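You operate a simulated robot arm through the tools that you are given. There is no shell and no other tool. Be economical: measure what you need, move in short steps, check, and stop when the job is done.

You run a simulated two-armed robot. Do the job below in one go: nothing can be reset, and whatever is moved stays where it is left.

JOB
Pick up the foam sleeve marked "L49" from the top of the tall cart with one hand, pass it to the other hand and put it in the inside of the job box.
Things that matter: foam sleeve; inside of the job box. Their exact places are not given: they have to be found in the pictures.

The check looks at the end state, three seconds after you hand in, the way a careful person would. Anything else that was tipped, shoved, dropped, spilled or broken makes it a failure.

ROBOT AND FRAMES
Two 7-joint arms with two-finger parallel grippers on one trunk, on a base that drives. Base frame: it is fixed to the floor where the robot stands at the start and does not move with it; the origin is under the middle of the robot, x ahead of it, y to its left, z up; the surface under the hand at the start is at about z = 850. Readings come in mm, rad, newtons and seconds.
The left shoulder is at the start at [50, 177, 1154], the right one opposite. With the tool pointing down near the work surface each hand reaches from about 220 to 700 mm from the robot's upright axis, wherever it stands, measured 20 degrees to its own side. Places, roughly: inside of the job box [800, 900, 800]. Payload 3.43 kg a hand.
The tool frame of a hand sits at the grasp point between the pads (the TCP): z along the fingers, y along the line on which they close. The tips reach 34 mm beyond it. The gripper opens to 128 mm. The fingers are 24 mm wide and 12 mm thick; the gripper's body (48 by 130 mm) begins 96 mm behind the TCP.
Orientation is told as [roll, pitch, yaw] about the base's x, y, z axes, in that order, counted from this pose: with the fingers straight down and closing along the base's y, the tool's x points along the base's -x, its y along +y and its z along -z.

CONTROLS
- The arms move only by the tool apply_moves. It takes "left_targets", "right_targets" or both (then of equal length, played together; a hand with none holds still); each is a list of rows, each a list of 3 entries, a list of its own where there are three numbers: the shift along the base's x, y, z in mm, then the turn, a rotation vector about the base's x, y, z in rad, then the gripper command, from -1 (shut) to 1 (fully open), values between in proportion. In form: [[[x, y, z], [ax, ay, az], grip], ...]. A call has 1 to 20 rows; each row is the pose to reach, as a shift and turn from the pose commanded when the call began. A row lasts 0.2 s, in which the tool goes at most 50 mm and 0.15 rad; a call with a longer step from one row to the next is refused whole, and so is a gripper value outside its range. A pose out of reach is approached as far as the arm can. The call stops where the force on the tool passes 40 N (or 10 N more than at its start, if that is more) or the arm is blocked; 0.2 s more then pass. The fingers move at their own pace (about 108 mm/s each) and stop on an object; they squeeze with about 22 N. The grip force told is the motor's: it shows also when the fingers shut on nothing. Time passes only in rows, and 0.2 s behind the last, so rows that repeat a pose let the fingers close. The reply holds the time, the measured pose of the TCP, the force on the tool along the base axes, the opening and the grip force, in the units named above and with some noise, with the torque about the TCP (base axes, N m) and any sound that the robot's microphone picked up.
- Cameras (640 x 400 px; columns grow to the right, rows downward): "scene" is now at [145, 48.9, 1305.3]; the picture's right is [0.45, -0.89, 0.00], its down [-0.54, -0.27, -0.80] and it looks along [0.72, 0.36, -0.60] (base axes); focal length 285 px, centre (320, 200). "left" rides on the left gripper at [76, 11, -160] in its tool frame; the picture's right is [-0.15, 0.99, 0.00], its down [-0.88, -0.13, -0.46] and it looks along [-0.45, -0.07, 0.89] (tool axes); focal length 234 px, centre (320, 200). "right" rides on the right gripper at [76, -11, -160] in its tool frame; the picture's right is [0.15, 0.99, 0.00], its down [-0.88, 0.13, -0.46] and it looks along [-0.45, 0.07, 0.89] (tool axes); focal length 234 px, centre (320, 200).
- capture(camera): a new picture of that camera. No time passes.
- slide_trunk(by): slides the trunk up (or, below 0, down) by that many mm; the arms and the scene camera ride with it, the base frame stays. It gives what a move gives, with no picture.
- roll_base(legs): drives the robot by 1 to 6 legs, each [ahead, turn to the left] in mm and rad, along the robot's own axes; the way and the turn of a leg run together, so that a leg with both is an arc; at most 1500 mm and 3.142 rad a leg. The arms and the cameras ride along, it lands a little off, and it stops where it bumps. It gives what a move gives.
- pan_tilt(pan, tilt): turns the head with the scene camera to pan (to the left, within 1.396 rad either way) and tilt (down, from -0.506 to 1.204), counted from straight ahead of the robot. It gives what a move gives.
- pixel_to_xyz(camera, pixels): for up to 12 pixels [column, row] of the newest picture of that camera ("zoom" is the newest enlarged one), the place [x, y, z] in the base frame of the surface seen there, good to about 2 mm, but the place of the scene camera against the robot may be out by one fixed shift of up to 18 mm in any direction. No time passes.
- enlarge(camera, box): a new picture of the part [left, top, right, bottom] of that camera's present view, enlarged. No time passes.
- finish_job(): hands the job in; it is judged then, once.

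Go step by step. Measure first, check grasps and placings, and put right what went wrong. The budget is 80 turns and 58 pictures, counting those below and the enlarged ones. Unless the task says otherwise, let go and move clear before handing in, and close with one line.

The tools are called by a JSON object that holds its "api" and its "payload". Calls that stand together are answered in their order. apply_moves: Moves the arms, as the interface text tells. Its arguments: {"type":"object","properties":{"left_targets":{"type":"array"},"right_targets":{"type":"array"}},"required":[]} The other tools are called the same way: slide_trunk (by) slides the trunk up or down; roll_base (legs) drives the base; pan_tilt (pan, tilt) turns the head that bears the scene camera; capture (camera) takes a picture; pixel_to_xyz (camera, pixels) gives the place of the surface under pixels of a picture; enlarge (camera, box) takes an enlarged picture of a part of a camera's view; finish_job () hands the job in.

At the start:

```text
time: 0.0
left_tcp_pos: [450.4, 402.9, 1062.3]
left_tool_rot: [-0.001, 0.0, 0.0]
left_force: [-0.2, -0.6, 0.6]
left_wrist_torque: [-0.01, 0.02, 0.03]
left_opening: 128.0
left_finger_force: 0.1
right_tcp_pos: [501.1, -38.9, 1072.2]
right_tool_rot: [0.002, 0.0, -0.001]
right_force: [-0.2, -0.3, 0.4]
right_wrist_torque: [0.0, 0.0, 0.0]
right_opening: 128.0
right_finger_force: 0.0
trunk travel left (down, up): [-325.0, 76.0]
robot x, y, heading: [-0.1, 1.1, -0.001]
head pan, tilt: [0.463, 0.641]
```

scene: 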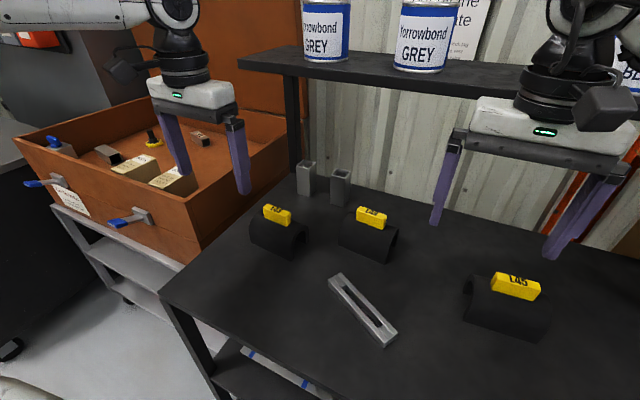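
right: 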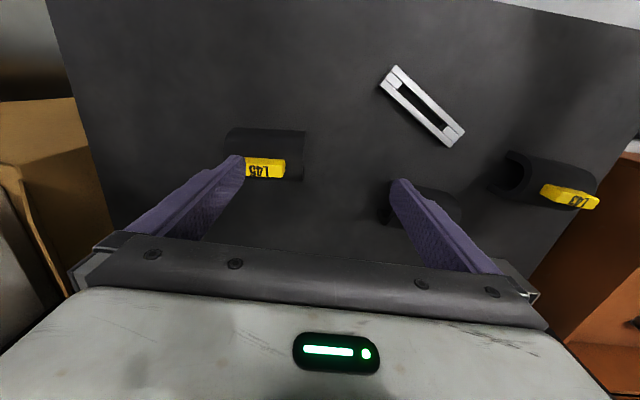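
left: 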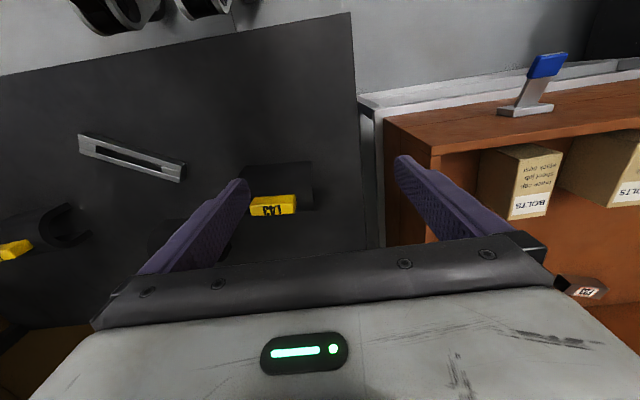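

Three sleeves with yellow tags are visible in the scene, at (277,215), (372,217) and (515,285). I'll enlarge them to read the labels.

{"api": "enlarge", "payload": {"camera": "scene", "box": [230, 150, 430, 275]}}

{"api": "enlarge", "payload": {"camera": "scene", "box": [440, 240, 600, 340]}}

{"api": "enlarge", "payload": {"camera": "scene", "box": [0, 80, 320, 280]}}

```text
3.20 times, centred on (330, 212) of scene
```

zoom: 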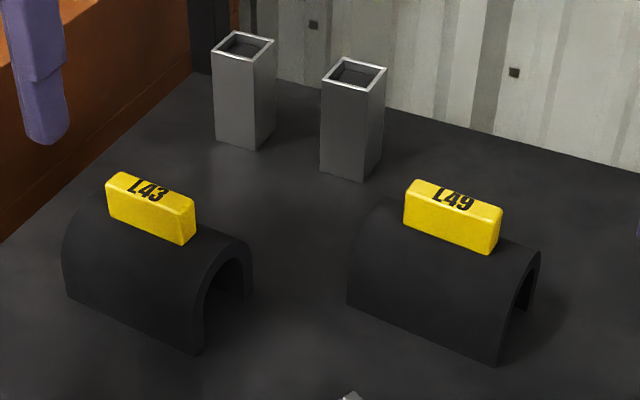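

```text
4.00 times, centred on (520, 290) of scene
```

zoom: 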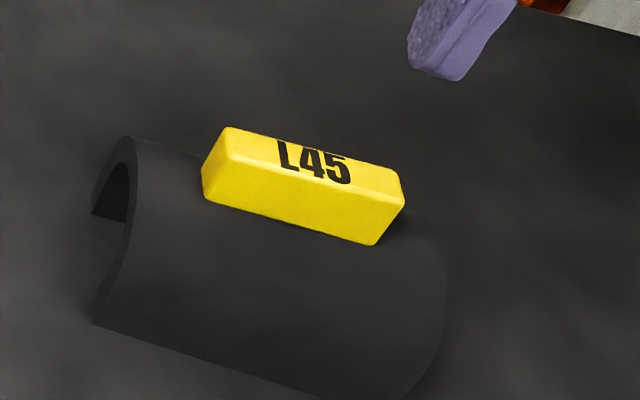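

```text
2.00 times, centred on (160, 180) of scene
```

zoom: 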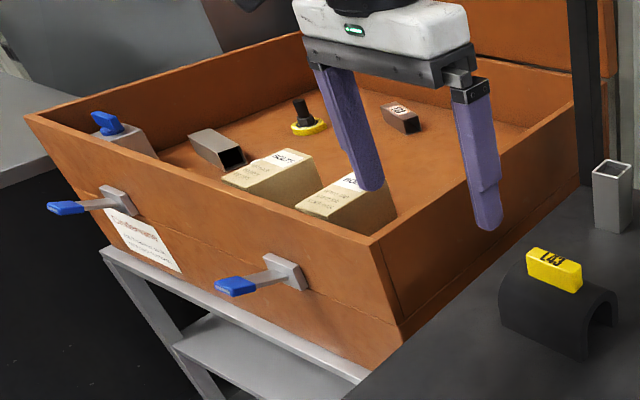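

L49 is the middle sleeve, at scene (372,217). Next I'll measure its points, the table, the shelf and the box.

{"api": "pixel_to_xyz", "payload": {"camera": "scene", "pixels": [[363, 211], [380, 217], [358, 218], [384, 226], [345, 238], [385, 258], [395, 240], [340, 172], [308, 160], [420, 300], [271, 211], [287, 218]]}}

{"api": "pixel_to_xyz", "payload": {"camera": "scene", "pixels": [[400, 68], [330, 58], [515, 85], [245, 68], [20, 140], [185, 198], [300, 140], [200, 130], [110, 130], [85, 155], [128, 160], [170, 175]]}}

{"api": "pixel_to_xyz", "payload": {"camera": "left", "pixels": [[273, 198], [272, 208], [340, 100], [400, 130], [440, 150], [525, 155], [550, 185], [585, 290], [170, 235], [55, 225]]}}

```text
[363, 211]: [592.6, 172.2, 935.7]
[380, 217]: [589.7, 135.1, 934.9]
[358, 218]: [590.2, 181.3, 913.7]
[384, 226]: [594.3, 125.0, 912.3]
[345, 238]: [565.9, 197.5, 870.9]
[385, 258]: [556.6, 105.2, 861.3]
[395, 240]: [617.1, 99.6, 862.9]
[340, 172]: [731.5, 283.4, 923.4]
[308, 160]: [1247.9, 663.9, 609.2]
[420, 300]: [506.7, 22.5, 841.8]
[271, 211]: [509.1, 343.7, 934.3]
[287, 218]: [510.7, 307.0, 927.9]
```

```text
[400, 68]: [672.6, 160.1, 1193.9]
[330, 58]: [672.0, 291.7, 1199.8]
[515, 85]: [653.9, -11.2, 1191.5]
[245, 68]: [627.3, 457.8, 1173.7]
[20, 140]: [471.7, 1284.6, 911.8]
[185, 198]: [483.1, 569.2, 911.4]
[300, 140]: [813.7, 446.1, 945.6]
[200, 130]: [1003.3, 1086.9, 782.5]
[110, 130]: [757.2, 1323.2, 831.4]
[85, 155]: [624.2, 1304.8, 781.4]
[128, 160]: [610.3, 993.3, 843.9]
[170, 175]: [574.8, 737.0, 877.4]
```

```text
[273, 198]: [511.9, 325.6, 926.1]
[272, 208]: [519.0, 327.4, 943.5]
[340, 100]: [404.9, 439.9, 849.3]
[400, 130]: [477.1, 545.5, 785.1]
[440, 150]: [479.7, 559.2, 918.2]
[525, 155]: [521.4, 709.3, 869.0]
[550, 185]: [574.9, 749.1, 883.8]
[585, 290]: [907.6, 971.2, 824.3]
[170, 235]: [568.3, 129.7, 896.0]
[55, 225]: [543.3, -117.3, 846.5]
```

The L49 tag is near (592,153,~930), running along y, and the shelf edge is close by at x≈670. I'll have the left hand do the pick: move the right hand aside and bring the left camera over the sleeve.

{"api": "apply_moves", "payload": {"left_targets": [[[10, -42, 0], [0, 0, 0], 1], [[20, -84, 0], [0, 0, 0], 1], [[30, -126, 0], [0, 0, 0], 1], [[40, -168, 0], [0, 0, 0], 1], [[50, -210, 0], [0, 0, 0], 1], [[60, -250, 0], [0, 0, 0], 1]], "right_targets": [[[-20, -40, 0], [0, 0, 0], 1], [[-40, -80, 0], [0, 0, 0], 1], [[-60, -120, 0], [0, 0, 0], 1], [[-80, -160, 0], [0, 0, 0], 1], [[-100, -190, 0], [0, 0, 0], 1], [[-100, -190, 0], [0, 0, 0], 1]]}}

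{"api": "capture", "payload": {"camera": "left"}}

{"api": "capture", "payload": {"camera": "scene"}}

```text
time: 1.4
left_tcp_pos: [494.6, 169.1, 1060.2]
left_tool_rot: [-0.001, -0.004, 0.005]
left_force: [-0.1, 0.1, 0.6]
left_wrist_torque: [-0.03, -0.02, 0.02]
left_opening: 128.1
left_finger_force: 0.1
left hand out of reach, approached as far as the arm can: row 6
right_tcp_pos: [399.4, -229.1, 1072.4]
right_tool_rot: [0.001, -0.002, 0.001]
right_force: [-0.3, 0.0, -0.2]
right_wrist_torque: [0.0, 0.01, -0.02]
right_opening: 128.1
right_finger_force: 0.1
trunk travel left (down, up): [-325.0, 76.0]
robot x, y, heading: [-0.5, 0.2, 0.001]
head pan, tilt: [0.463, 0.641]
```

```text
51 pictures are left
```

left: 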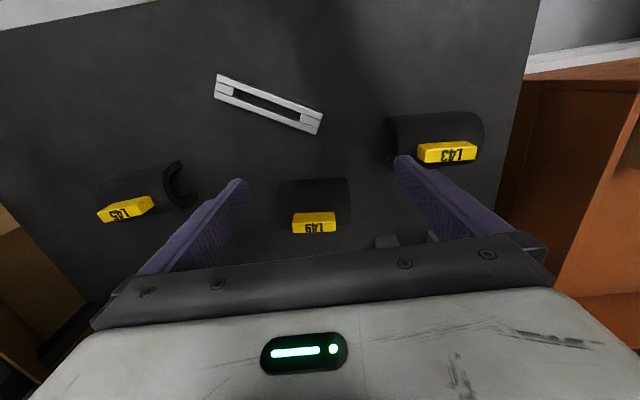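

```text
50 pictures are left
```

scene: 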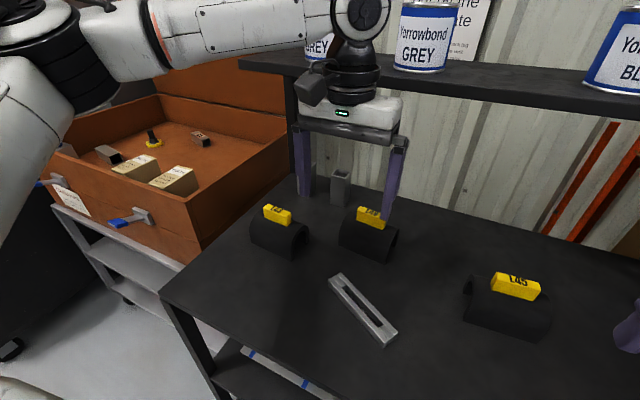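

The left camera shows L49 at (314,222), but the hand ran out of reach at this height. I'll measure the sleeve and look down at the base-to-cart clearance.

{"api": "pixel_to_xyz", "payload": {"camera": "left", "pixels": [[293, 217], [335, 217], [294, 230], [335, 230], [314, 216], [314, 226], [281, 182], [346, 180], [346, 215], [282, 215], [315, 195], [386, 241]]}}

{"api": "enlarge", "payload": {"camera": "left", "box": [260, 160, 370, 240]}}

{"api": "pixel_to_xyz", "payload": {"camera": "scene", "pixels": [[400, 72], [470, 80], [540, 88], [270, 66], [162, 293], [260, 345], [400, 83], [455, 83]]}}

{"api": "pan_tilt", "payload": {"pan": 0.3, "tilt": 1.2}}

{"api": "capture", "payload": {"camera": "scene"}}

```text
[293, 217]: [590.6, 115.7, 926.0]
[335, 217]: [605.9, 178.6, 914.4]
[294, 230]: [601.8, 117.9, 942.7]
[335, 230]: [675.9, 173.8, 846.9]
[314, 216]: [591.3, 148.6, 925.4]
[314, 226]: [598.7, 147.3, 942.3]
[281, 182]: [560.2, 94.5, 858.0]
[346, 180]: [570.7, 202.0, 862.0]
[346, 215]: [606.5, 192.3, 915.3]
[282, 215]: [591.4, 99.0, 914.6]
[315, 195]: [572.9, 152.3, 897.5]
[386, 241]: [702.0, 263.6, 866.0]
```

```text
5.00 times, centred on (315, 200) of left
```

zoom: 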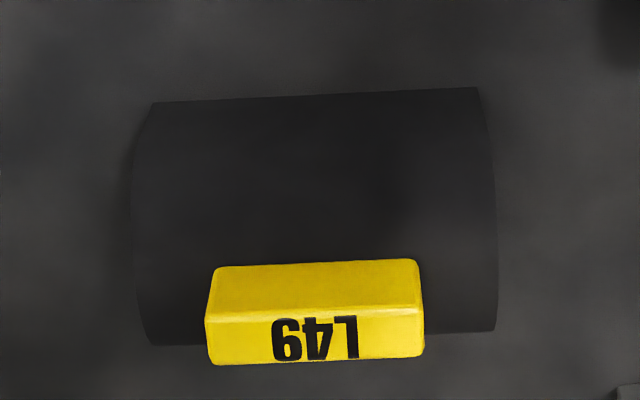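

```text
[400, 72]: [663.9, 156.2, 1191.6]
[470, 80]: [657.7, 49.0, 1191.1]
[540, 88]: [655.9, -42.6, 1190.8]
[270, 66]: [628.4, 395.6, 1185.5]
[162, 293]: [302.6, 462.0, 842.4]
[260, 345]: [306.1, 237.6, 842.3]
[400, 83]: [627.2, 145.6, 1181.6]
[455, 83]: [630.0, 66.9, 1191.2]
```

```text
time: 2.4
left_tcp_pos: [495.5, 170.2, 1059.4]
left_tool_rot: [-0.002, 0.0, 0.0]
left_force: [-0.2, 0.7, 0.4]
left_wrist_torque: [0.02, 0.0, -0.02]
left_opening: 128.0
left_finger_force: 0.1
right_tcp_pos: [401.1, -228.3, 1071.4]
right_tool_rot: [0.002, 0.0, -0.001]
right_force: [0.1, 0.3, -0.1]
right_wrist_torque: [-0.02, 0.01, -0.05]
right_opening: 128.0
right_finger_force: 0.0
trunk travel left (down, up): [-325.0, 76.0]
robot x, y, heading: [1.8, 0.5, -0.001]
head pan, tilt: [0.3, 1.201]
```

```text
48 pictures are left
```

scene: 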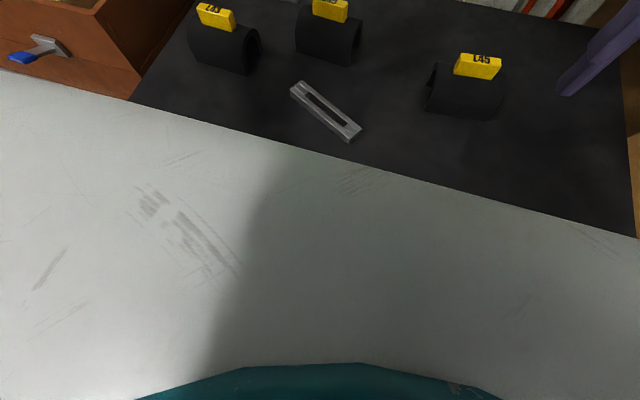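

The tag spans y 117–176 and z 915–942 around x≈598, and the sleeve's centre is y≈148. The shelf edge at x≈635 is close, so I'll tilt the tool so the wrist leans back from the shelf, and go to a pre-grasp above the tag.

{"api": "apply_moves", "payload": {"left_targets": [[[0, 0, -20], [0, -0.125, 0], 1], [[0, 0, -40], [0, -0.25, 0], 1], [[15, -3, -55], [0, -0.375, 0], 1], [[35, -6, -62], [0, -0.5, 0], 1], [[35, -6, -62], [0, -0.5, 0], 1]]}}

{"api": "pan_tilt", "payload": {"pan": 0.3, "tilt": 0.65}}

{"api": "capture", "payload": {"camera": "left"}}

{"api": "capture", "payload": {"camera": "scene"}}

```text
time: 3.6
left_tcp_pos: [529.6, 163.8, 997.9]
left_tool_rot: [0.001, -0.501, 0.001]
left_force: [-0.2, 1.3, 0.0]
left_wrist_torque: [0.03, 0.0, 0.01]
left_opening: 127.6
left_finger_force: 0.1
right_tcp_pos: [400.8, -228.6, 1072.6]
right_tool_rot: [0.0, 0.0, -0.002]
right_force: [-0.2, -0.3, 0.3]
right_wrist_torque: [0.0, 0.03, 0.04]
right_opening: 128.2
right_finger_force: 0.0
trunk travel left (down, up): [-325.0, 76.0]
robot x, y, heading: [-0.0, 1.2, -0.003]
head pan, tilt: [0.3, 1.201]
```

```text
time: 4.5
left_tcp_pos: [531.4, 163.7, 996.8]
left_tool_rot: [0.001, -0.501, 0.001]
left_force: [0.1, 0.4, -0.1]
left_wrist_torque: [0.01, 0.02, -0.01]
left_opening: 128.1
left_finger_force: 0.1
right_tcp_pos: [400.3, -228.9, 1071.3]
right_tool_rot: [0.002, -0.001, 0.0]
right_force: [-0.9, -0.4, -0.7]
right_wrist_torque: [0.01, 0.02, -0.02]
right_opening: 127.9
right_finger_force: 0.0
trunk travel left (down, up): [-325.0, 76.0]
robot x, y, heading: [1.2, -1.8, 0.001]
head pan, tilt: [0.3, 0.649]
```

```text
47 pictures are left
```

left: 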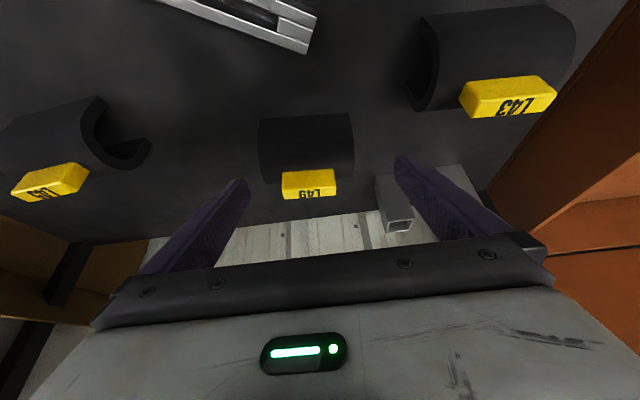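

```text
46 pictures are left
```

scene: 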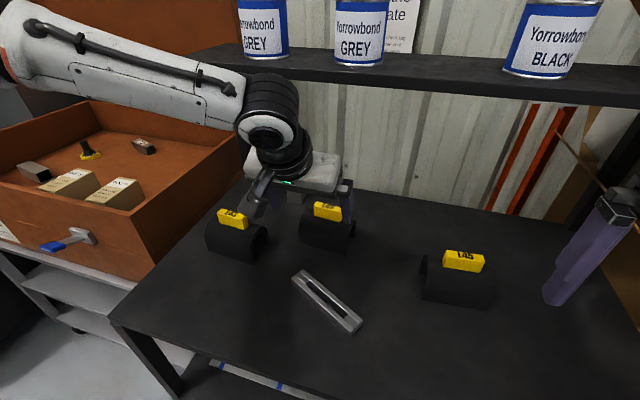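

The tilt worked and the shelf is clear. I'll re-measure the tag at left (310,184).

{"api": "pixel_to_xyz", "payload": {"camera": "left", "pixels": [[285, 180], [333, 177], [286, 194], [333, 190], [310, 174], [310, 190], [310, 196], [262, 130], [350, 125], [270, 179], [345, 174], [405, 215]]}}

{"api": "enlarge", "payload": {"camera": "left", "box": [230, 100, 390, 200]}}

```text
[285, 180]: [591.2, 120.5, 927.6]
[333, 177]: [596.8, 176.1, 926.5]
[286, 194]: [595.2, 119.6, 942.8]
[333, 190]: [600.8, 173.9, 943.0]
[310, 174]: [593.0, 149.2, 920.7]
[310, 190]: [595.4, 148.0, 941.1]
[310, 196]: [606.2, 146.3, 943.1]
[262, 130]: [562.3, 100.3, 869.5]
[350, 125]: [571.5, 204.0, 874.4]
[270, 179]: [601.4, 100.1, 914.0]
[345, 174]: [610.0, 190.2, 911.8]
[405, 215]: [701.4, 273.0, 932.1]
```

```text
4.00 times, centred on (310, 150) of left
```

zoom: 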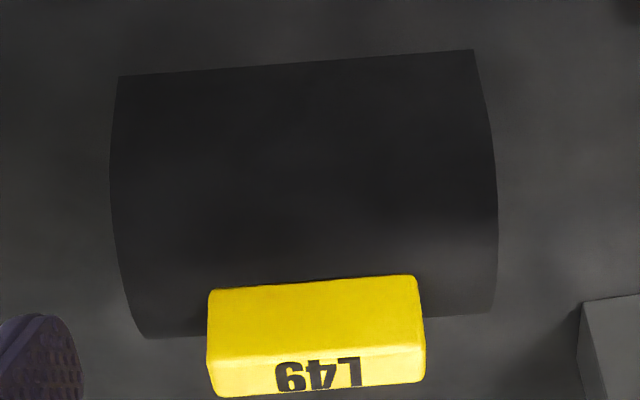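

Sleeve yaw is about -0.1 rad and the tag centre is about (603,147.5,929). I'll move over it, align, and descend.

{"api": "apply_moves", "payload": {"left_targets": [[[28, -8, 0], [0, 0, -0.05], 1], [[56, -16, 0], [0, 0, -0.1], 1], [[56, -16, -15], [0, 0, -0.1], 1], [[56, -16, -30], [0, 0, -0.1], 1], [[56, -16, -40], [0, 0, -0.1], 1], [[56, -16, -40], [0, 0, -0.1], 1]]}}

{"api": "capture", "payload": {"camera": "left"}}

{"api": "enlarge", "payload": {"camera": "scene", "box": [200, 60, 440, 260]}}

```text
time: 5.9
left_tcp_pos: [582.8, 152.2, 959.1]
left_tool_rot: [-0.001, -0.5, -0.099]
left_force: [-0.5, 0.0, -0.3]
left_wrist_torque: [0.02, 0.03, -0.02]
left_opening: 127.9
left_finger_force: 0.0
left hand out of reach, approached as far as the arm can: row 4, 5, 6
right_tcp_pos: [399.6, -229.0, 1071.7]
right_tool_rot: [0.002, 0.001, 0.0]
right_force: [0.0, -0.7, -0.3]
right_wrist_torque: [0.0, -0.01, -0.01]
right_opening: 128.2
right_finger_force: 0.1
trunk travel left (down, up): [-325.0, 76.0]
robot x, y, heading: [-0.3, 2.2, -0.004]
head pan, tilt: [0.3, 0.649]
```

```text
44 pictures are left
```

left: 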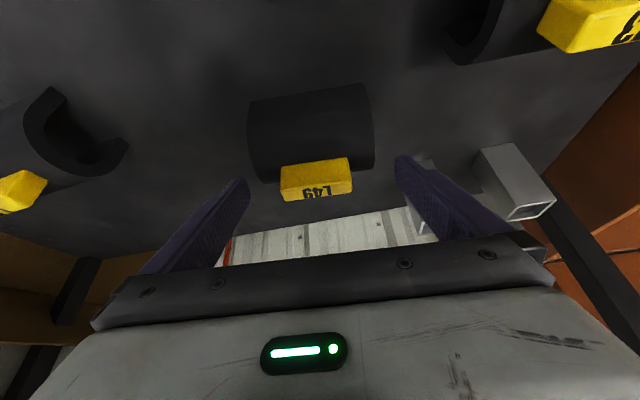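

```text
2.00 times, centred on (320, 160) of scene
```

zoom: 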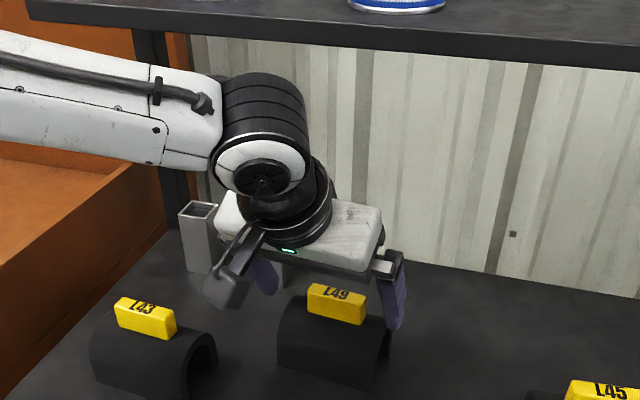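

The hand stopped slightly short at the edge of its reach, at (583,152,959). I'll re-measure the tag here.

{"api": "pixel_to_xyz", "payload": {"camera": "left", "pixels": [[285, 170], [347, 163], [290, 182], [345, 177], [315, 188], [283, 196], [350, 190], [260, 110], [360, 95], [262, 172], [365, 160], [315, 165]]}}

```text
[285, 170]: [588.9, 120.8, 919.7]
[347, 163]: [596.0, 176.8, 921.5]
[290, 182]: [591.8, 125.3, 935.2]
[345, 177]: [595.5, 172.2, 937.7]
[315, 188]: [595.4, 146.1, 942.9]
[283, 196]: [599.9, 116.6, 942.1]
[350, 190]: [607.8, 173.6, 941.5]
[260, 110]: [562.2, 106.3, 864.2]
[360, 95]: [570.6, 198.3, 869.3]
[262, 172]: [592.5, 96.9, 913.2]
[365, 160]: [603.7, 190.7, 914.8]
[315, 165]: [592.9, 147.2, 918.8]
```

The tag is aligned with the gripper, but the arm is at its limit about 5 mm short in y. I'll lift clear and turn the base slightly right, so the target falls in the left arm's comfortable sector.

{"api": "apply_moves", "payload": {"left_targets": [[[-10, 5, 25], [0, 0, 0], 1], [[-40, 20, 55], [0, 0, 0], 1], [[-60, 30, 75], [0, 0, 0], 1]]}}

{"api": "roll_base", "payload": {"legs": [[0, -0.2]]}}

{"api": "capture", "payload": {"camera": "left"}}

```text
time: 6.7
left_tcp_pos: [521.5, 182.1, 1033.8]
left_tool_rot: [0.0, -0.501, -0.098]
left_force: [-0.3, 0.2, 0.1]
left_wrist_torque: [0.03, -0.02, 0.01]
left_opening: 128.4
left_finger_force: 0.1
right_tcp_pos: [401.0, -229.3, 1072.3]
right_tool_rot: [0.001, -0.002, 0.001]
right_force: [0.2, -0.3, -0.1]
right_wrist_torque: [-0.03, -0.07, 0.01]
right_opening: 127.8
right_finger_force: 0.0
trunk travel left (down, up): [-325.0, 76.0]
robot x, y, heading: [-5.0, 0.0, 0.005]
head pan, tilt: [0.3, 0.649]
```

```text
time: 7.9
left_tcp_pos: [548.5, 75.8, 1033.7]
left_tool_rot: [-0.001, -0.5, -0.297]
left_force: [0.7, -0.2, 0.1]
left_wrist_torque: [-0.01, -0.02, 0.0]
left_opening: 128.1
left_finger_force: 0.0
right_tcp_pos: [348.0, -302.4, 1071.0]
right_tool_rot: [0.002, -0.002, -0.2]
right_force: [0.2, -0.1, 0.3]
right_wrist_torque: [0.0, -0.02, -0.01]
right_opening: 128.0
right_finger_force: 0.2
trunk travel left (down, up): [-325.0, 76.0]
robot x, y, heading: [1.7, 0.4, -0.198]
head pan, tilt: [0.3, 0.649]
```

```text
42 pictures are left
```

left: 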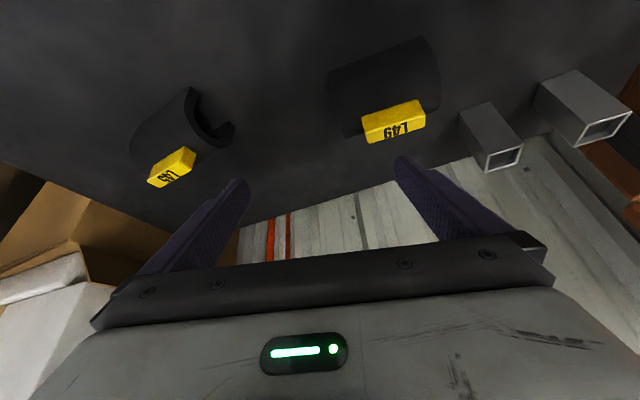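

Base turned to -0.198. Now moving to the tag with yaw restored to -0.1, and descending.

{"api": "apply_moves", "payload": {"left_targets": [[[10, 36, 0], [0, 0, 0.1], 1], [[20, 72, -10], [0, 0, 0.2], 1], [[37, 72, -40], [0, 0, 0.2], 1], [[37, 72, -60], [0, 0, 0.2], 1], [[37, 72, -77], [0, 0, 0.2], 1], [[37, 72, -77], [0, 0, 0.2], 1]]}}

{"api": "enlarge", "payload": {"camera": "left", "box": [200, 60, 440, 220]}}

{"api": "capture", "payload": {"camera": "scene"}}

```text
time: 9.3
left_tcp_pos: [585.1, 149.0, 956.0]
left_tool_rot: [0.001, -0.501, -0.097]
left_force: [-0.1, 0.9, 0.2]
left_wrist_torque: [0.03, 0.01, 0.0]
left_opening: 128.0
left_finger_force: 0.1
right_tcp_pos: [347.1, -304.5, 1072.0]
right_tool_rot: [0.001, -0.003, -0.198]
right_force: [-0.2, 0.5, 0.5]
right_wrist_torque: [0.02, 0.04, 0.0]
right_opening: 128.2
right_finger_force: 0.1
trunk travel left (down, up): [-325.0, 76.0]
robot x, y, heading: [-0.9, -1.0, -0.201]
head pan, tilt: [0.3, 0.649]
```

```text
2.50 times, centred on (320, 140) of left
```

zoom: 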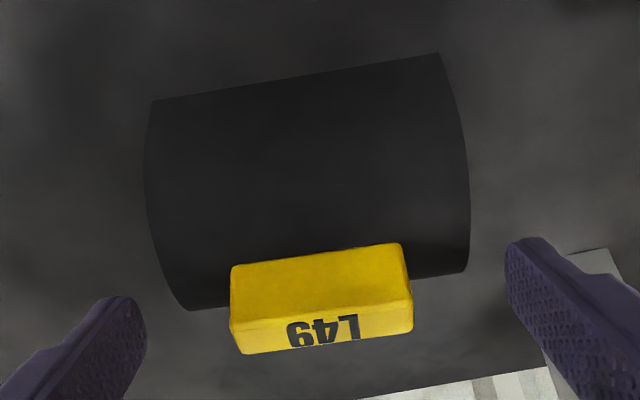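

```text
40 pictures are left
```

scene: 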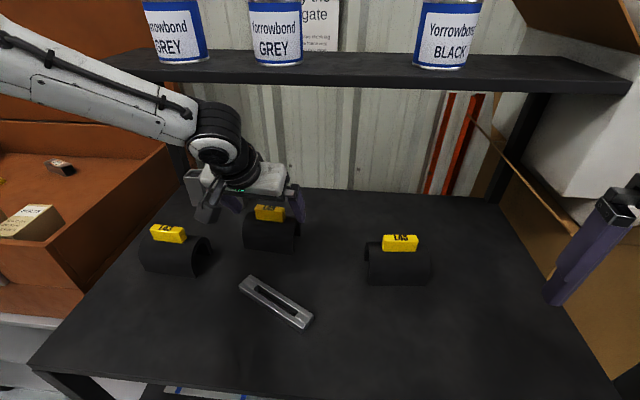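

TCP is on target and the fingertips straddle the tag ends. Closing.

{"api": "apply_moves", "payload": {"left_targets": [[[0, 0, 0], [0, 0, 0], 0.5], [[0, 0, 0], [0, 0, 0], 0], [[0, 0, 0], [0, 0, 0], -0.3], [[0, 0, 0], [0, 0, 0], -1], [[0, 0, 0], [0, 0, 0], -1]]}}

{"api": "enlarge", "payload": {"camera": "left", "box": [200, 60, 440, 220]}}

```text
time: 10.5
left_tcp_pos: [584.9, 146.9, 957.0]
left_tool_rot: [0.001, -0.5, -0.097]
left_force: [-0.3, -0.1, -1.1]
left_wrist_torque: [-0.03, 0.02, -0.01]
left_opening: 61.6
left_finger_force: 21.9
right_tcp_pos: [347.9, -304.8, 1071.9]
right_tool_rot: [0.004, -0.001, -0.197]
right_force: [-0.4, -0.5, 0.2]
right_wrist_torque: [-0.01, 0.01, 0.0]
right_opening: 128.0
right_finger_force: 0.0
trunk travel left (down, up): [-325.0, 76.0]
robot x, y, heading: [-0.1, 1.1, -0.199]
head pan, tilt: [0.3, 0.649]
```

```text
2.50 times, centred on (320, 140) of left
```

zoom: 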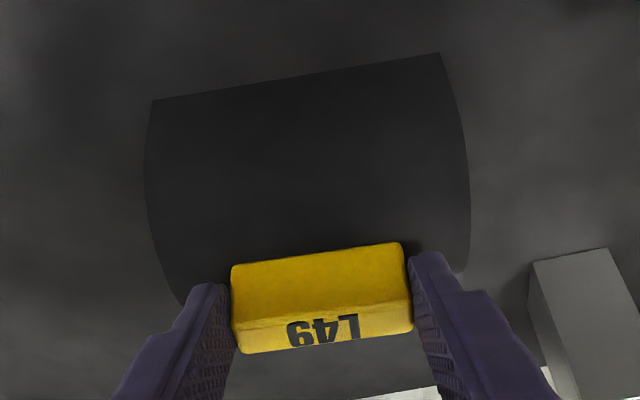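

The tag is gripped at 61.6 mm opening with 22 N. Lifting straight up, then back.

{"api": "apply_moves", "payload": {"left_targets": [[[0, 0, 20], [0, 0, 0], -1], [[0, 0, 45], [0, 0, 0], -1], [[-25, 5, 75], [0, 0, 0], -1], [[-60, 15, 105], [0, 0, 0], -1], [[-100, 30, 130], [0, 0, 0], -1], [[-140, 40, 140], [0, 0, 0], -1], [[-180, 50, 140], [0, 0, 0], -1]]}}

{"api": "capture", "payload": {"camera": "scene"}}

```text
time: 12.1
left_tcp_pos: [403.7, 200.4, 1095.3]
left_tool_rot: [0.0, -0.501, -0.097]
left_force: [-1.5, 0.9, -0.4]
left_wrist_torque: [-0.03, 0.02, -0.05]
left_opening: 61.5
left_finger_force: 21.8
right_tcp_pos: [347.3, -303.4, 1071.9]
right_tool_rot: [0.001, -0.003, -0.196]
right_force: [-0.1, 0.2, -0.5]
right_wrist_torque: [0.0, -0.05, -0.02]
right_opening: 127.8
right_finger_force: 0.0
trunk travel left (down, up): [-325.0, 76.0]
robot x, y, heading: [0.0, 0.8, -0.192]
head pan, tilt: [0.3, 0.649]
```

```text
38 pictures are left
```

scene: 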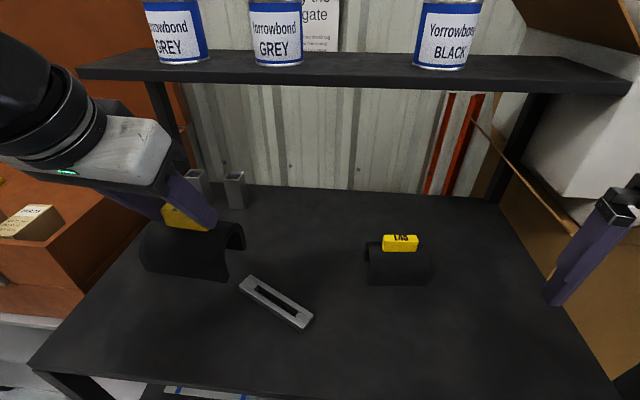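

The sleeve is held and steady. For the handover I'll roll the left hand 45° (fingers pointing down and toward -y) and yaw the right hand so it can come onto the sleeve's -y end with its fingers across the sleeve's width.

{"api": "apply_moves", "payload": {"left_targets": [[[0, -12, 5], [-0.078, 0.008, 0], -1], [[0, -24, 10], [-0.156, 0.016, 0], -1], [[0, -36, 15], [-0.234, 0.024, 0], -1], [[0, -48, 20], [-0.312, 0.032, 0], -1], [[0, -60, 25], [-0.39, 0.039, 0], -1], [[0, -72, 30], [-0.468, 0.047, 0], -1], [[0, -84, 30], [-0.546, 0.055, 0], -1], [[0, -96, 30], [-0.624, 0.062, 0], -1], [[0, -108, 30], [-0.702, 0.07, 0], -1], [[0, -120, 30], [-0.78, 0.078, 0], -1]], "right_targets": [[[0, 0, 5], [0, 0, -0.147], 1], [[0, 0, 10], [0, 0, -0.294], 1], [[0, 0, 20], [0, 0, -0.441], 1], [[0, 0, 30], [0, 0, -0.588], 1], [[0, 0, 40], [0, 0, -0.735], 1], [[0, 0, 50], [0, 0, -0.882], 1], [[0, 0, 60], [0, 0, -1.029], 1], [[0, 0, 70], [0, 0, -1.176], 1], [[0, 0, 80], [0, 0, -1.323], 1], [[0, 0, 80], [0, 0, -1.47], 1]]}}

{"api": "capture", "payload": {"camera": "scene"}}

```text
time: 14.3
left_tcp_pos: [405.5, 77.9, 1126.9]
left_tool_rot: [-0.85, -0.345, 0.27]
left_force: [-0.4, 0.9, -0.5]
left_wrist_torque: [0.03, 0.01, 0.0]
left_opening: 61.2
left_finger_force: 22.0
right_tcp_pos: [347.7, -304.1, 1151.6]
right_tool_rot: [0.0, 0.0, -1.669]
right_force: [0.8, 1.0, 0.4]
right_wrist_torque: [0.0, 0.01, 0.04]
right_opening: 128.0
right_finger_force: 0.2
trunk travel left (down, up): [-325.0, 76.0]
robot x, y, heading: [1.7, -1.3, -0.2]
head pan, tilt: [0.3, 0.649]
```

```text
37 pictures are left
```

scene: 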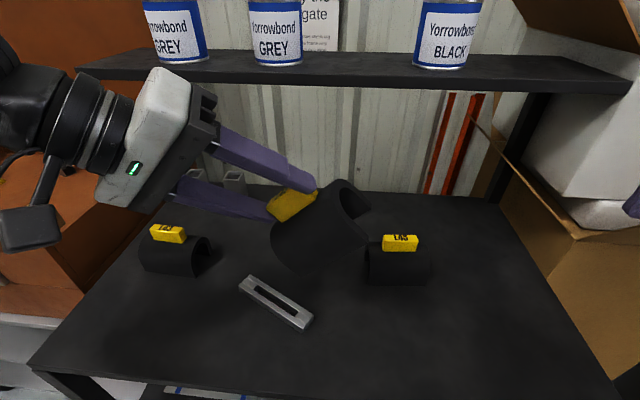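

The left hand holds the sleeve tilted, its open end facing the right hand. I'll measure the sleeve and bring the right hand to a pre-approach pose along its axis.

{"api": "pixel_to_xyz", "payload": {"camera": "scene", "pixels": [[290, 206], [300, 240], [285, 262], [325, 215], [340, 182], [366, 208], [362, 250], [335, 262], [350, 230]]}}

{"api": "apply_moves", "payload": {"right_targets": [[[8, 28, 5], [0.111, -0.011, 0], 1], [[16, 56, 10], [0.223, -0.022, 0], 1], [[24, 84, 15], [0.334, -0.033, 0], 1], [[32, 112, 20], [0.446, -0.045, 0], 1], [[40, 140, 25], [0.557, -0.056, 0], 1], [[48, 165, 30], [0.669, -0.067, 0], 1], [[56, 185, 35], [0.78, -0.078, 0], 1]]}}

{"api": "capture", "payload": {"camera": "right"}}

{"api": "capture", "payload": {"camera": "scene"}}

```text
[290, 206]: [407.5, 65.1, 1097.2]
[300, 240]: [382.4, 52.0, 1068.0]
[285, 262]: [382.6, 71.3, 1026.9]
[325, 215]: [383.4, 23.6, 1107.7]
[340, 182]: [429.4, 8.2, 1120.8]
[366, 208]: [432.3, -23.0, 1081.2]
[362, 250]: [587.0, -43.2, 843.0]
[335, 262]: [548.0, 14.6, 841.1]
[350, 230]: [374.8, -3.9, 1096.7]
```

```text
time: 15.9
left_tcp_pos: [405.8, 77.5, 1126.8]
left_tool_rot: [-0.847, -0.347, 0.27]
left_force: [0.2, -0.1, -0.3]
left_wrist_torque: [0.02, 0.0, 0.01]
left_opening: 61.1
left_finger_force: 22.0
right_tcp_pos: [404.4, -118.7, 1185.1]
right_tool_rot: [0.004, 0.785, -1.666]
right_force: [0.3, 0.1, 0.5]
right_wrist_torque: [0.01, -0.01, 0.02]
right_opening: 128.0
right_finger_force: 0.1
trunk travel left (down, up): [-325.0, 76.0]
robot x, y, heading: [-0.8, 0.4, -0.191]
head pan, tilt: [0.3, 0.649]
```

```text
36 pictures are left
```

right: 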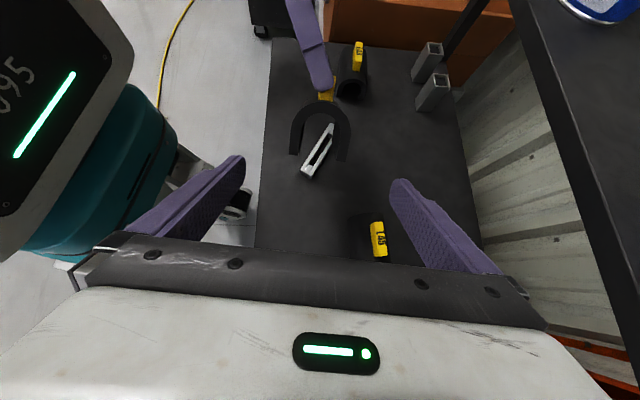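

```text
35 pictures are left
```

scene: 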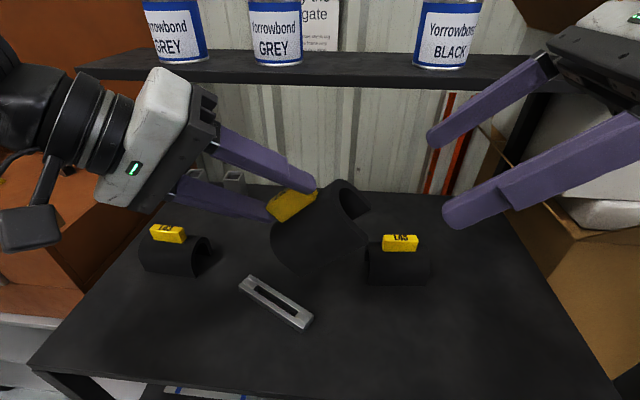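

The right camera sees the sleeve's open end as an arch, apex (322,105), legs (295,150) and (342,155). I'll measure it.

{"api": "enlarge", "payload": {"camera": "right", "box": [270, 70, 370, 190]}}

{"api": "pixel_to_xyz", "payload": {"camera": "right", "pixels": [[294, 150], [343, 156], [295, 130], [345, 135], [322, 107], [304, 112], [340, 116], [326, 96], [298, 145], [340, 150]]}}

```text
3.33 times, centred on (320, 130) of right
```

zoom: 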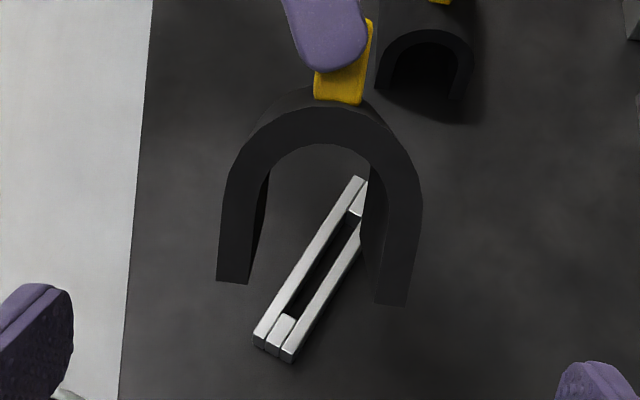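

```text
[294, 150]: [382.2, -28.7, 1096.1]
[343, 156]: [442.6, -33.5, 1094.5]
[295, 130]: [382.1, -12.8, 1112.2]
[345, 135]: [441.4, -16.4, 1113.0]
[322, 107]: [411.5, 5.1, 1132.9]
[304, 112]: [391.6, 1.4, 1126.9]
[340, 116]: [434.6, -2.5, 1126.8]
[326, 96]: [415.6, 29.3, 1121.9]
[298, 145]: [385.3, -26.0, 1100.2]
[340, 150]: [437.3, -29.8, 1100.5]
```

The sleeve end face is about 62 mm wide, centred on x≈412, with legs' bottoms at (412,-31,1095). I'll align the right hand with the sleeve axis and slide in, target TCP (414,7,1092).

{"api": "apply_moves", "payload": {"right_targets": [[[-1, 16.5, 16.5], [0, 0, 0], 1], [[1, 38, -5], [0, 0, 0], 1], [[3, 60, -27], [0, 0, 0], 1], [[5, 82, -49], [0, 0, 0], 1], [[7.5, 104, -71], [0, 0, 0], 1], [[9.6, 125.7, -93], [0, 0, 0], 1], [[9.6, 125.7, -93], [0, 0, 0], 1]]}}

{"api": "capture", "payload": {"camera": "right"}}

{"api": "enlarge", "payload": {"camera": "scene", "box": [200, 80, 520, 280]}}

```text
time: 17.5
left_tcp_pos: [406.0, 78.0, 1126.2]
left_tool_rot: [-0.848, -0.344, 0.271]
left_force: [0.2, 0.2, -1.2]
left_wrist_torque: [0.04, 0.05, 0.02]
left_opening: 61.4
left_finger_force: 22.3
right_tcp_pos: [414.2, 8.0, 1093.6]
right_tool_rot: [0.002, 0.784, -1.668]
right_force: [0.6, 0.0, -0.1]
right_wrist_torque: [0.01, 0.01, -0.02]
right_opening: 128.0
right_finger_force: 0.1
trunk travel left (down, up): [-325.0, 76.0]
robot x, y, heading: [-3.1, 2.3, -0.196]
head pan, tilt: [0.3, 0.649]
```

```text
33 pictures are left
```

right: 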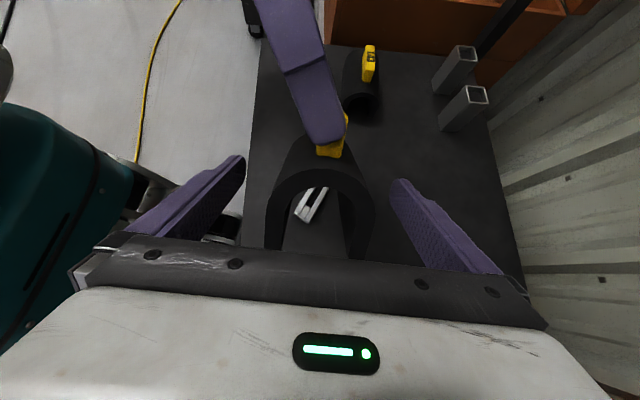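

```text
2.00 times, centred on (360, 180) of scene
```

zoom: 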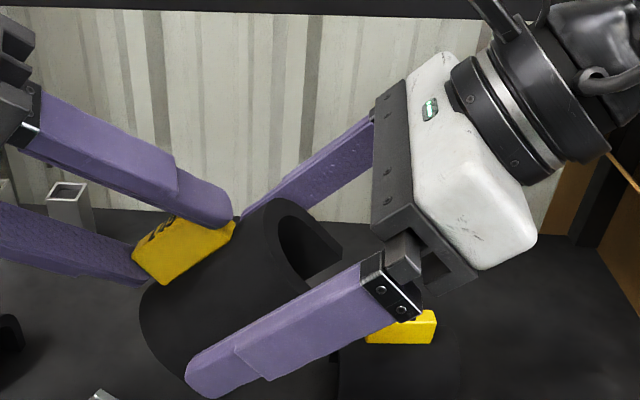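

The right fingers straddle the sleeve and are clear of the left ones. Closing the right gripper.

{"api": "apply_moves", "payload": {"right_targets": [[[0, 0, 0], [0, 0, 0], 0.5], [[0, 0, 0], [0, 0, 0], 0.2], [[0, 0, 0], [0, 0, 0], 0], [[0, 0, 0], [0, 0, 0], -1], [[0, 0, 0], [0, 0, 0], -1]]}}

{"api": "enlarge", "payload": {"camera": "scene", "box": [200, 80, 520, 280]}}

```text
time: 18.7
left_tcp_pos: [405.8, 78.1, 1126.8]
left_tool_rot: [-0.848, -0.346, 0.269]
left_force: [-6.5, -1.0, 0.8]
left_wrist_torque: [0.0, -0.06, -0.42]
left_opening: 61.2
left_finger_force: 22.1
right_tcp_pos: [413.7, 7.2, 1094.0]
right_tool_rot: [0.003, 0.784, -1.668]
right_force: [6.3, 0.9, 0.0]
right_wrist_torque: [-0.08, 0.24, -0.03]
right_opening: 71.6
right_finger_force: 22.4
trunk travel left (down, up): [-325.0, 76.0]
robot x, y, heading: [-1.1, 0.5, -0.196]
head pan, tilt: [0.3, 0.649]
```

```text
2.00 times, centred on (360, 180) of scene
```

zoom: 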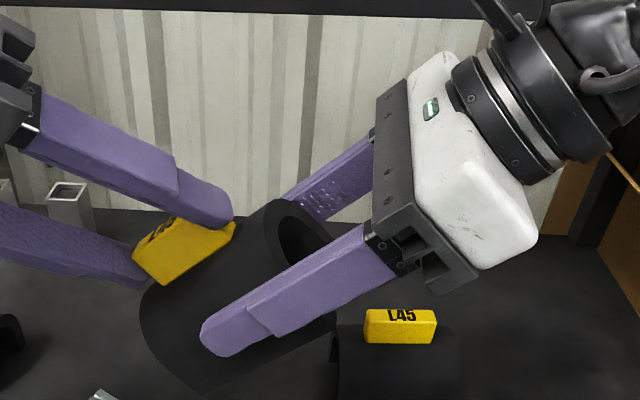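

The right hand grips firmly at 71.6 mm, 22 N. Opening the left hand and backing it off along its fingers.

{"api": "apply_moves", "payload": {"left_targets": [[[0, 0, 0], [0, 0, 0], 0.4], [[0, 0, 0], [0, 0, 0], 0.4], [[-10, 13, 13], [0, 0, 0], 0.4], [[-24, 31, 31], [0, 0, 0], 0.4], [[-43, 56, 56], [0, 0, 0], 0.4], [[-60, 90, 75], [0, 0, 0], 0.4], [[-70, 130, 80], [0, 0, 0], 0.4], [[-70, 170, 80], [0, 0, 0], 0.4]]}}

{"api": "capture", "payload": {"camera": "scene"}}

```text
time: 20.5
left_tcp_pos: [335.9, 247.9, 1207.2]
left_tool_rot: [-0.848, -0.346, 0.268]
left_force: [0.8, 0.0, -0.1]
left_wrist_torque: [-0.03, 0.04, 0.01]
left_opening: 89.4
left_finger_force: 0.0
right_tcp_pos: [413.9, 7.1, 1094.1]
right_tool_rot: [0.004, 0.781, -1.667]
right_force: [-0.3, -0.1, -0.4]
right_wrist_torque: [-0.01, 0.01, 0.03]
right_opening: 71.6
right_finger_force: 22.0
trunk travel left (down, up): [-325.0, 76.0]
robot x, y, heading: [4.1, -2.3, -0.198]
head pan, tilt: [0.3, 0.649]
```

```text
30 pictures are left
```

scene: 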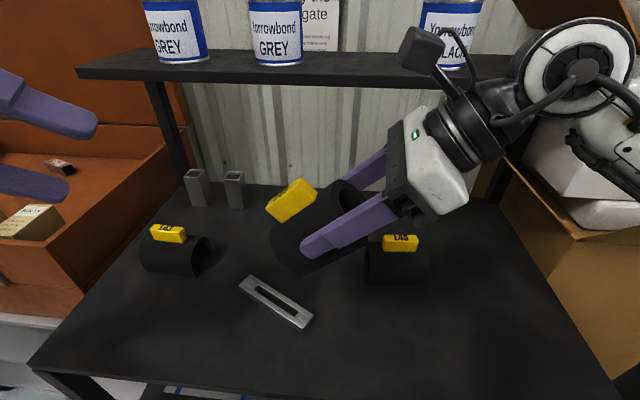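

The handover is complete. I'll bring both arms in, fingers down, and look left for the drive route.

{"api": "apply_moves", "payload": {"left_targets": [[[0, 0, 0], [0.11, -0.011, 0], 0.4], [[0, 0, 0], [0.22, -0.022, 0], 0.4], [[0, 0, 0], [0.33, -0.033, 0], 0.4], [[0, 0, 0], [0.44, -0.044, 0], 0.4], [[0, 0, 0], [0.55, -0.055, 0], 0.4], [[0, 0, 0], [0.66, -0.066, 0], 0.4], [[0, 0, 0], [0.78, -0.078, 0], 0.4]], "right_targets": [[[-12, -18, 6], [-0.11, 0.011, 0], -1], [[-24, -36, 12], [-0.22, 0.022, 0], -1], [[-36, -54, 18], [-0.33, 0.033, 0], -1], [[-48, -72, 24], [-0.44, 0.044, 0], -1], [[-60, -90, 30], [-0.55, 0.055, 0], -1], [[-70, -105, 36], [-0.66, 0.066, 0], -1], [[-80, -120, 40], [-0.78, 0.078, 0], -1]]}}

{"api": "pan_tilt", "payload": {"pan": 1.39, "tilt": 0.55}}

{"api": "capture", "payload": {"camera": "scene"}}

```text
time: 22.1
left_tcp_pos: [336.0, 248.7, 1206.7]
left_tool_rot: [0.003, -0.5, -0.099]
left_force: [0.0, -0.5, -0.1]
left_wrist_torque: [0.01, 0.02, -0.01]
left_opening: 89.6
left_finger_force: 0.1
right_tcp_pos: [333.6, -113.5, 1133.6]
right_tool_rot: [0.002, -0.002, -1.668]
right_force: [0.0, -1.0, -0.6]
right_wrist_torque: [0.03, 0.0, 0.01]
right_opening: 71.7
right_finger_force: 22.3
trunk travel left (down, up): [-325.0, 76.0]
robot x, y, heading: [-0.4, 0.1, -0.196]
head pan, tilt: [0.3, 0.649]
```

```text
time: 23.4
left_tcp_pos: [336.0, 248.0, 1207.4]
left_tool_rot: [-0.001, -0.502, -0.097]
left_force: [0.2, 0.2, 0.2]
left_wrist_torque: [0.0, -0.02, 0.01]
left_opening: 89.8
left_finger_force: 0.1
right_tcp_pos: [335.0, -112.9, 1133.8]
right_tool_rot: [0.002, -0.001, -1.668]
right_force: [0.2, -0.4, -0.5]
right_wrist_torque: [0.0, 0.01, 0.0]
right_opening: 71.3
right_finger_force: 21.6
trunk travel left (down, up): [-325.0, 76.0]
robot x, y, heading: [4.7, -0.9, -0.195]
head pan, tilt: [1.389, 0.55]
```

```text
29 pictures are left
```

scene: 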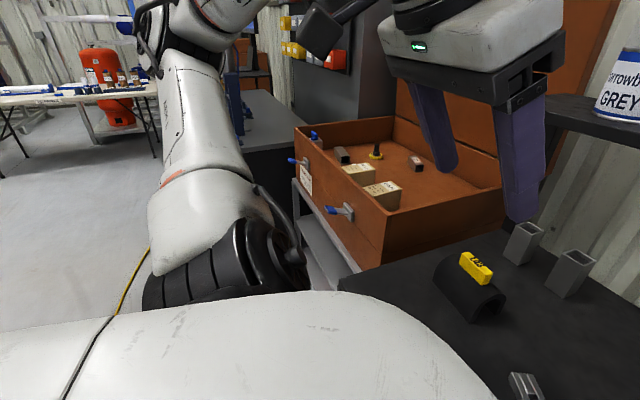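

The floor to the left looks open. I'll measure the box corners, handles, contents, the bench, and the yellow cable on the floor.

{"api": "pixel_to_xyz", "payload": {"camera": "scene", "pixels": [[330, 210], [292, 161], [387, 214], [301, 128], [498, 165], [395, 119], [380, 188], [358, 172], [417, 163], [377, 150], [440, 185], [410, 205]]}}

{"api": "pixel_to_xyz", "payload": {"camera": "scene", "pixels": [[120, 305], [148, 250], [265, 150], [310, 250], [240, 100], [300, 280], [430, 180], [460, 190], [395, 160], [341, 155]]}}

{"api": "enlarge", "payload": {"camera": "scene", "box": [280, 100, 520, 250]}}

```text
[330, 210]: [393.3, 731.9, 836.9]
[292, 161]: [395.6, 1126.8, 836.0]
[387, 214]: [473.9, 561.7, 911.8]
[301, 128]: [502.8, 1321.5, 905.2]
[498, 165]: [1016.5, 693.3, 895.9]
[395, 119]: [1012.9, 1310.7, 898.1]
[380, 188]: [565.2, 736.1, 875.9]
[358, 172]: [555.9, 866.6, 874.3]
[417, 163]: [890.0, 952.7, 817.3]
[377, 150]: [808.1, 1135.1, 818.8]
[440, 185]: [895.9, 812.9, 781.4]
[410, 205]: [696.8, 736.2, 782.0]
```

```text
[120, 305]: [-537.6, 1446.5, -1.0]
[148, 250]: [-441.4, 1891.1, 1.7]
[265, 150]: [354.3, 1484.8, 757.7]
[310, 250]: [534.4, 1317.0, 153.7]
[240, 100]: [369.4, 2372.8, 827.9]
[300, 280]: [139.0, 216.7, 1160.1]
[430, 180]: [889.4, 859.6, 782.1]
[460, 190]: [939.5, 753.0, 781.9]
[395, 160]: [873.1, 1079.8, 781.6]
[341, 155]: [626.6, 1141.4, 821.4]
```

```text
2.67 times, centred on (400, 175) of scene
```

zoom: 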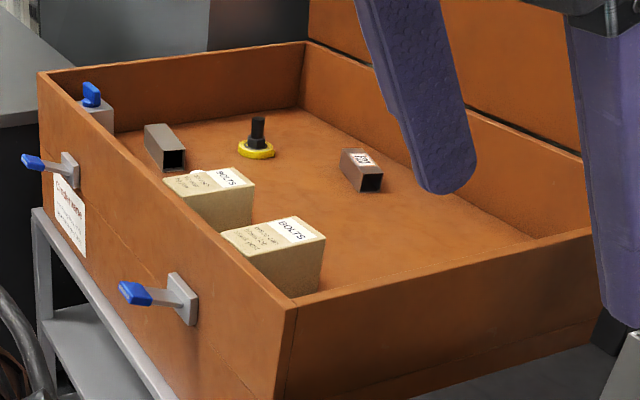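

Box interior: x≈480–1010, y≈565–1310, floor z≈782, with free floor around (720,700). I'll back off from the cart, turn left, drive along +y, then turn to face the box.

{"api": "roll_base", "payload": {"legs": [[-200, 0], [0, 1.766], [830, 0], [0, -1.571]]}}

{"api": "pan_tilt", "payload": {"pan": 0.0, "tilt": 0.75}}

{"api": "capture", "payload": {"camera": "scene"}}

{"api": "capture", "payload": {"camera": "right"}}

```text
time: 37.1
left_tcp_pos: [87.3, 1181.5, 1206.4]
left_tool_rot: [-0.002, -0.502, 0.101]
left_force: [0.7, -0.4, -0.8]
left_wrist_torque: [0.04, 0.0, -0.01]
left_opening: 89.9
left_finger_force: 0.0
right_tcp_pos: [156.4, 828.5, 1134.6]
right_tool_rot: [0.003, 0.0, -1.469]
right_force: [0.8, 0.4, -0.6]
right_wrist_torque: [0.01, 0.0, -0.03]
right_opening: 71.5
right_finger_force: 22.2
trunk travel left (down, up): [-325.0, 76.0]
robot x, y, heading: [-193.9, 875.5, 0.005]
head pan, tilt: [1.389, 0.55]
```

```text
time: 38.6
left_tcp_pos: [86.1, 1181.6, 1207.0]
left_tool_rot: [-0.001, -0.501, 0.102]
left_force: [-0.3, 0.7, 0.9]
left_wrist_torque: [-0.01, -0.01, 0.02]
left_opening: 89.6
left_finger_force: 0.1
right_tcp_pos: [155.8, 828.8, 1135.0]
right_tool_rot: [0.002, -0.001, -1.469]
right_force: [1.2, 0.0, -0.7]
right_wrist_torque: [0.0, -0.02, 0.01]
right_opening: 71.7
right_finger_force: 22.3
trunk travel left (down, up): [-325.0, 76.0]
robot x, y, heading: [-193.3, 869.7, 0.005]
head pan, tilt: [0.0, 0.75]
```

```text
27 pictures are left
```

scene: 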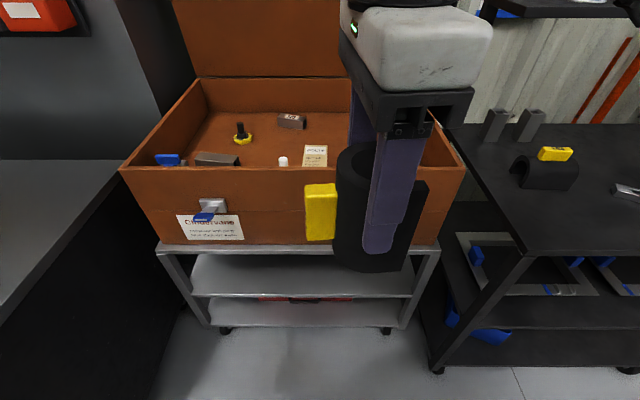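

```text
26 pictures are left
```

right: 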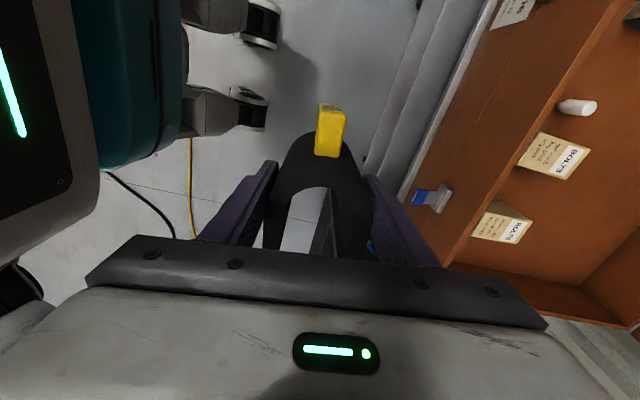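

The sleeve is held tag toward +y. I'll measure the robot's wheels for clearance, and the box contents in the right camera.

{"api": "pixel_to_xyz", "payload": {"camera": "right", "pixels": [[268, 30], [264, 112], [577, 107], [555, 135], [572, 180], [500, 215], [530, 235], [580, 240], [420, 200], [372, 160], [600, 200], [331, 110]]}}

{"api": "pixel_to_xyz", "payload": {"camera": "scene", "pixels": [[284, 160], [315, 150], [326, 160], [291, 121], [305, 127], [240, 137], [335, 120], [200, 215], [375, 265], [225, 330]]}}

```text
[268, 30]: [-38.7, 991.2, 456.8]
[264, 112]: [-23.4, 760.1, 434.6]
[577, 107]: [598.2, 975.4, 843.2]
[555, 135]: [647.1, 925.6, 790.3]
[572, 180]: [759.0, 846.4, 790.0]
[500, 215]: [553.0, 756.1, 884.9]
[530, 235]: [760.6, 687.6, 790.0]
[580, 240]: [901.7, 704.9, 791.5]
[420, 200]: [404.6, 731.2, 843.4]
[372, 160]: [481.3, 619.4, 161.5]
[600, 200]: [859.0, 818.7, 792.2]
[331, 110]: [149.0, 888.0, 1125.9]
```

```text
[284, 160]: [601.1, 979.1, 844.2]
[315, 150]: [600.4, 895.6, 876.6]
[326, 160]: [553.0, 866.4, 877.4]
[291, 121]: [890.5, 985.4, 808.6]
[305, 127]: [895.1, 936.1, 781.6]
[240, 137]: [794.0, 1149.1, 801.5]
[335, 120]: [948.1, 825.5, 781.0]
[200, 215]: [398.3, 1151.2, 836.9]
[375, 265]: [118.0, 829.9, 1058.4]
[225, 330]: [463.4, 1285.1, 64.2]
```

The robot's front is about 170 mm ahead of its axis, so driving 325 mm ahead leaves clearance. The box floor is z≈790, and (760,740) is free.

{"api": "roll_base", "payload": {"legs": [[325, 0]]}}

{"api": "capture", "payload": {"camera": "right"}}

```text
time: 40.8
left_tcp_pos: [411.7, 1183.0, 1207.2]
left_tool_rot: [-0.001, -0.5, 0.101]
left_force: [0.7, -1.0, 0.2]
left_wrist_torque: [0.01, 0.04, -0.01]
left_opening: 89.6
left_finger_force: 0.1
right_tcp_pos: [480.9, 829.8, 1133.7]
right_tool_rot: [-0.001, -0.002, -1.471]
right_force: [-0.3, 0.0, -0.7]
right_wrist_torque: [-0.01, 0.01, -0.01]
right_opening: 71.5
right_finger_force: 21.4
trunk travel left (down, up): [-325.0, 76.0]
robot x, y, heading: [129.3, 874.0, -0.001]
head pan, tilt: [0.0, 0.75]
```

```text
25 pictures are left
```

right: 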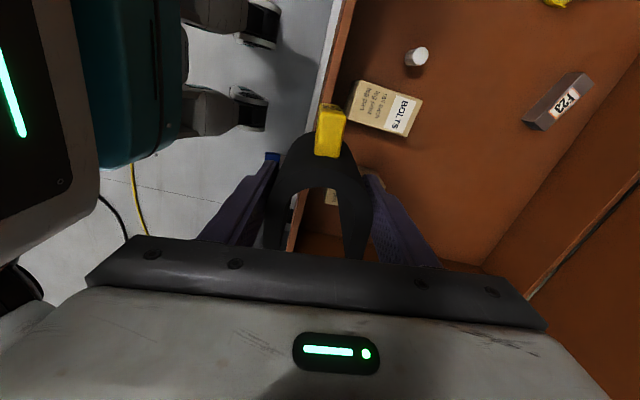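

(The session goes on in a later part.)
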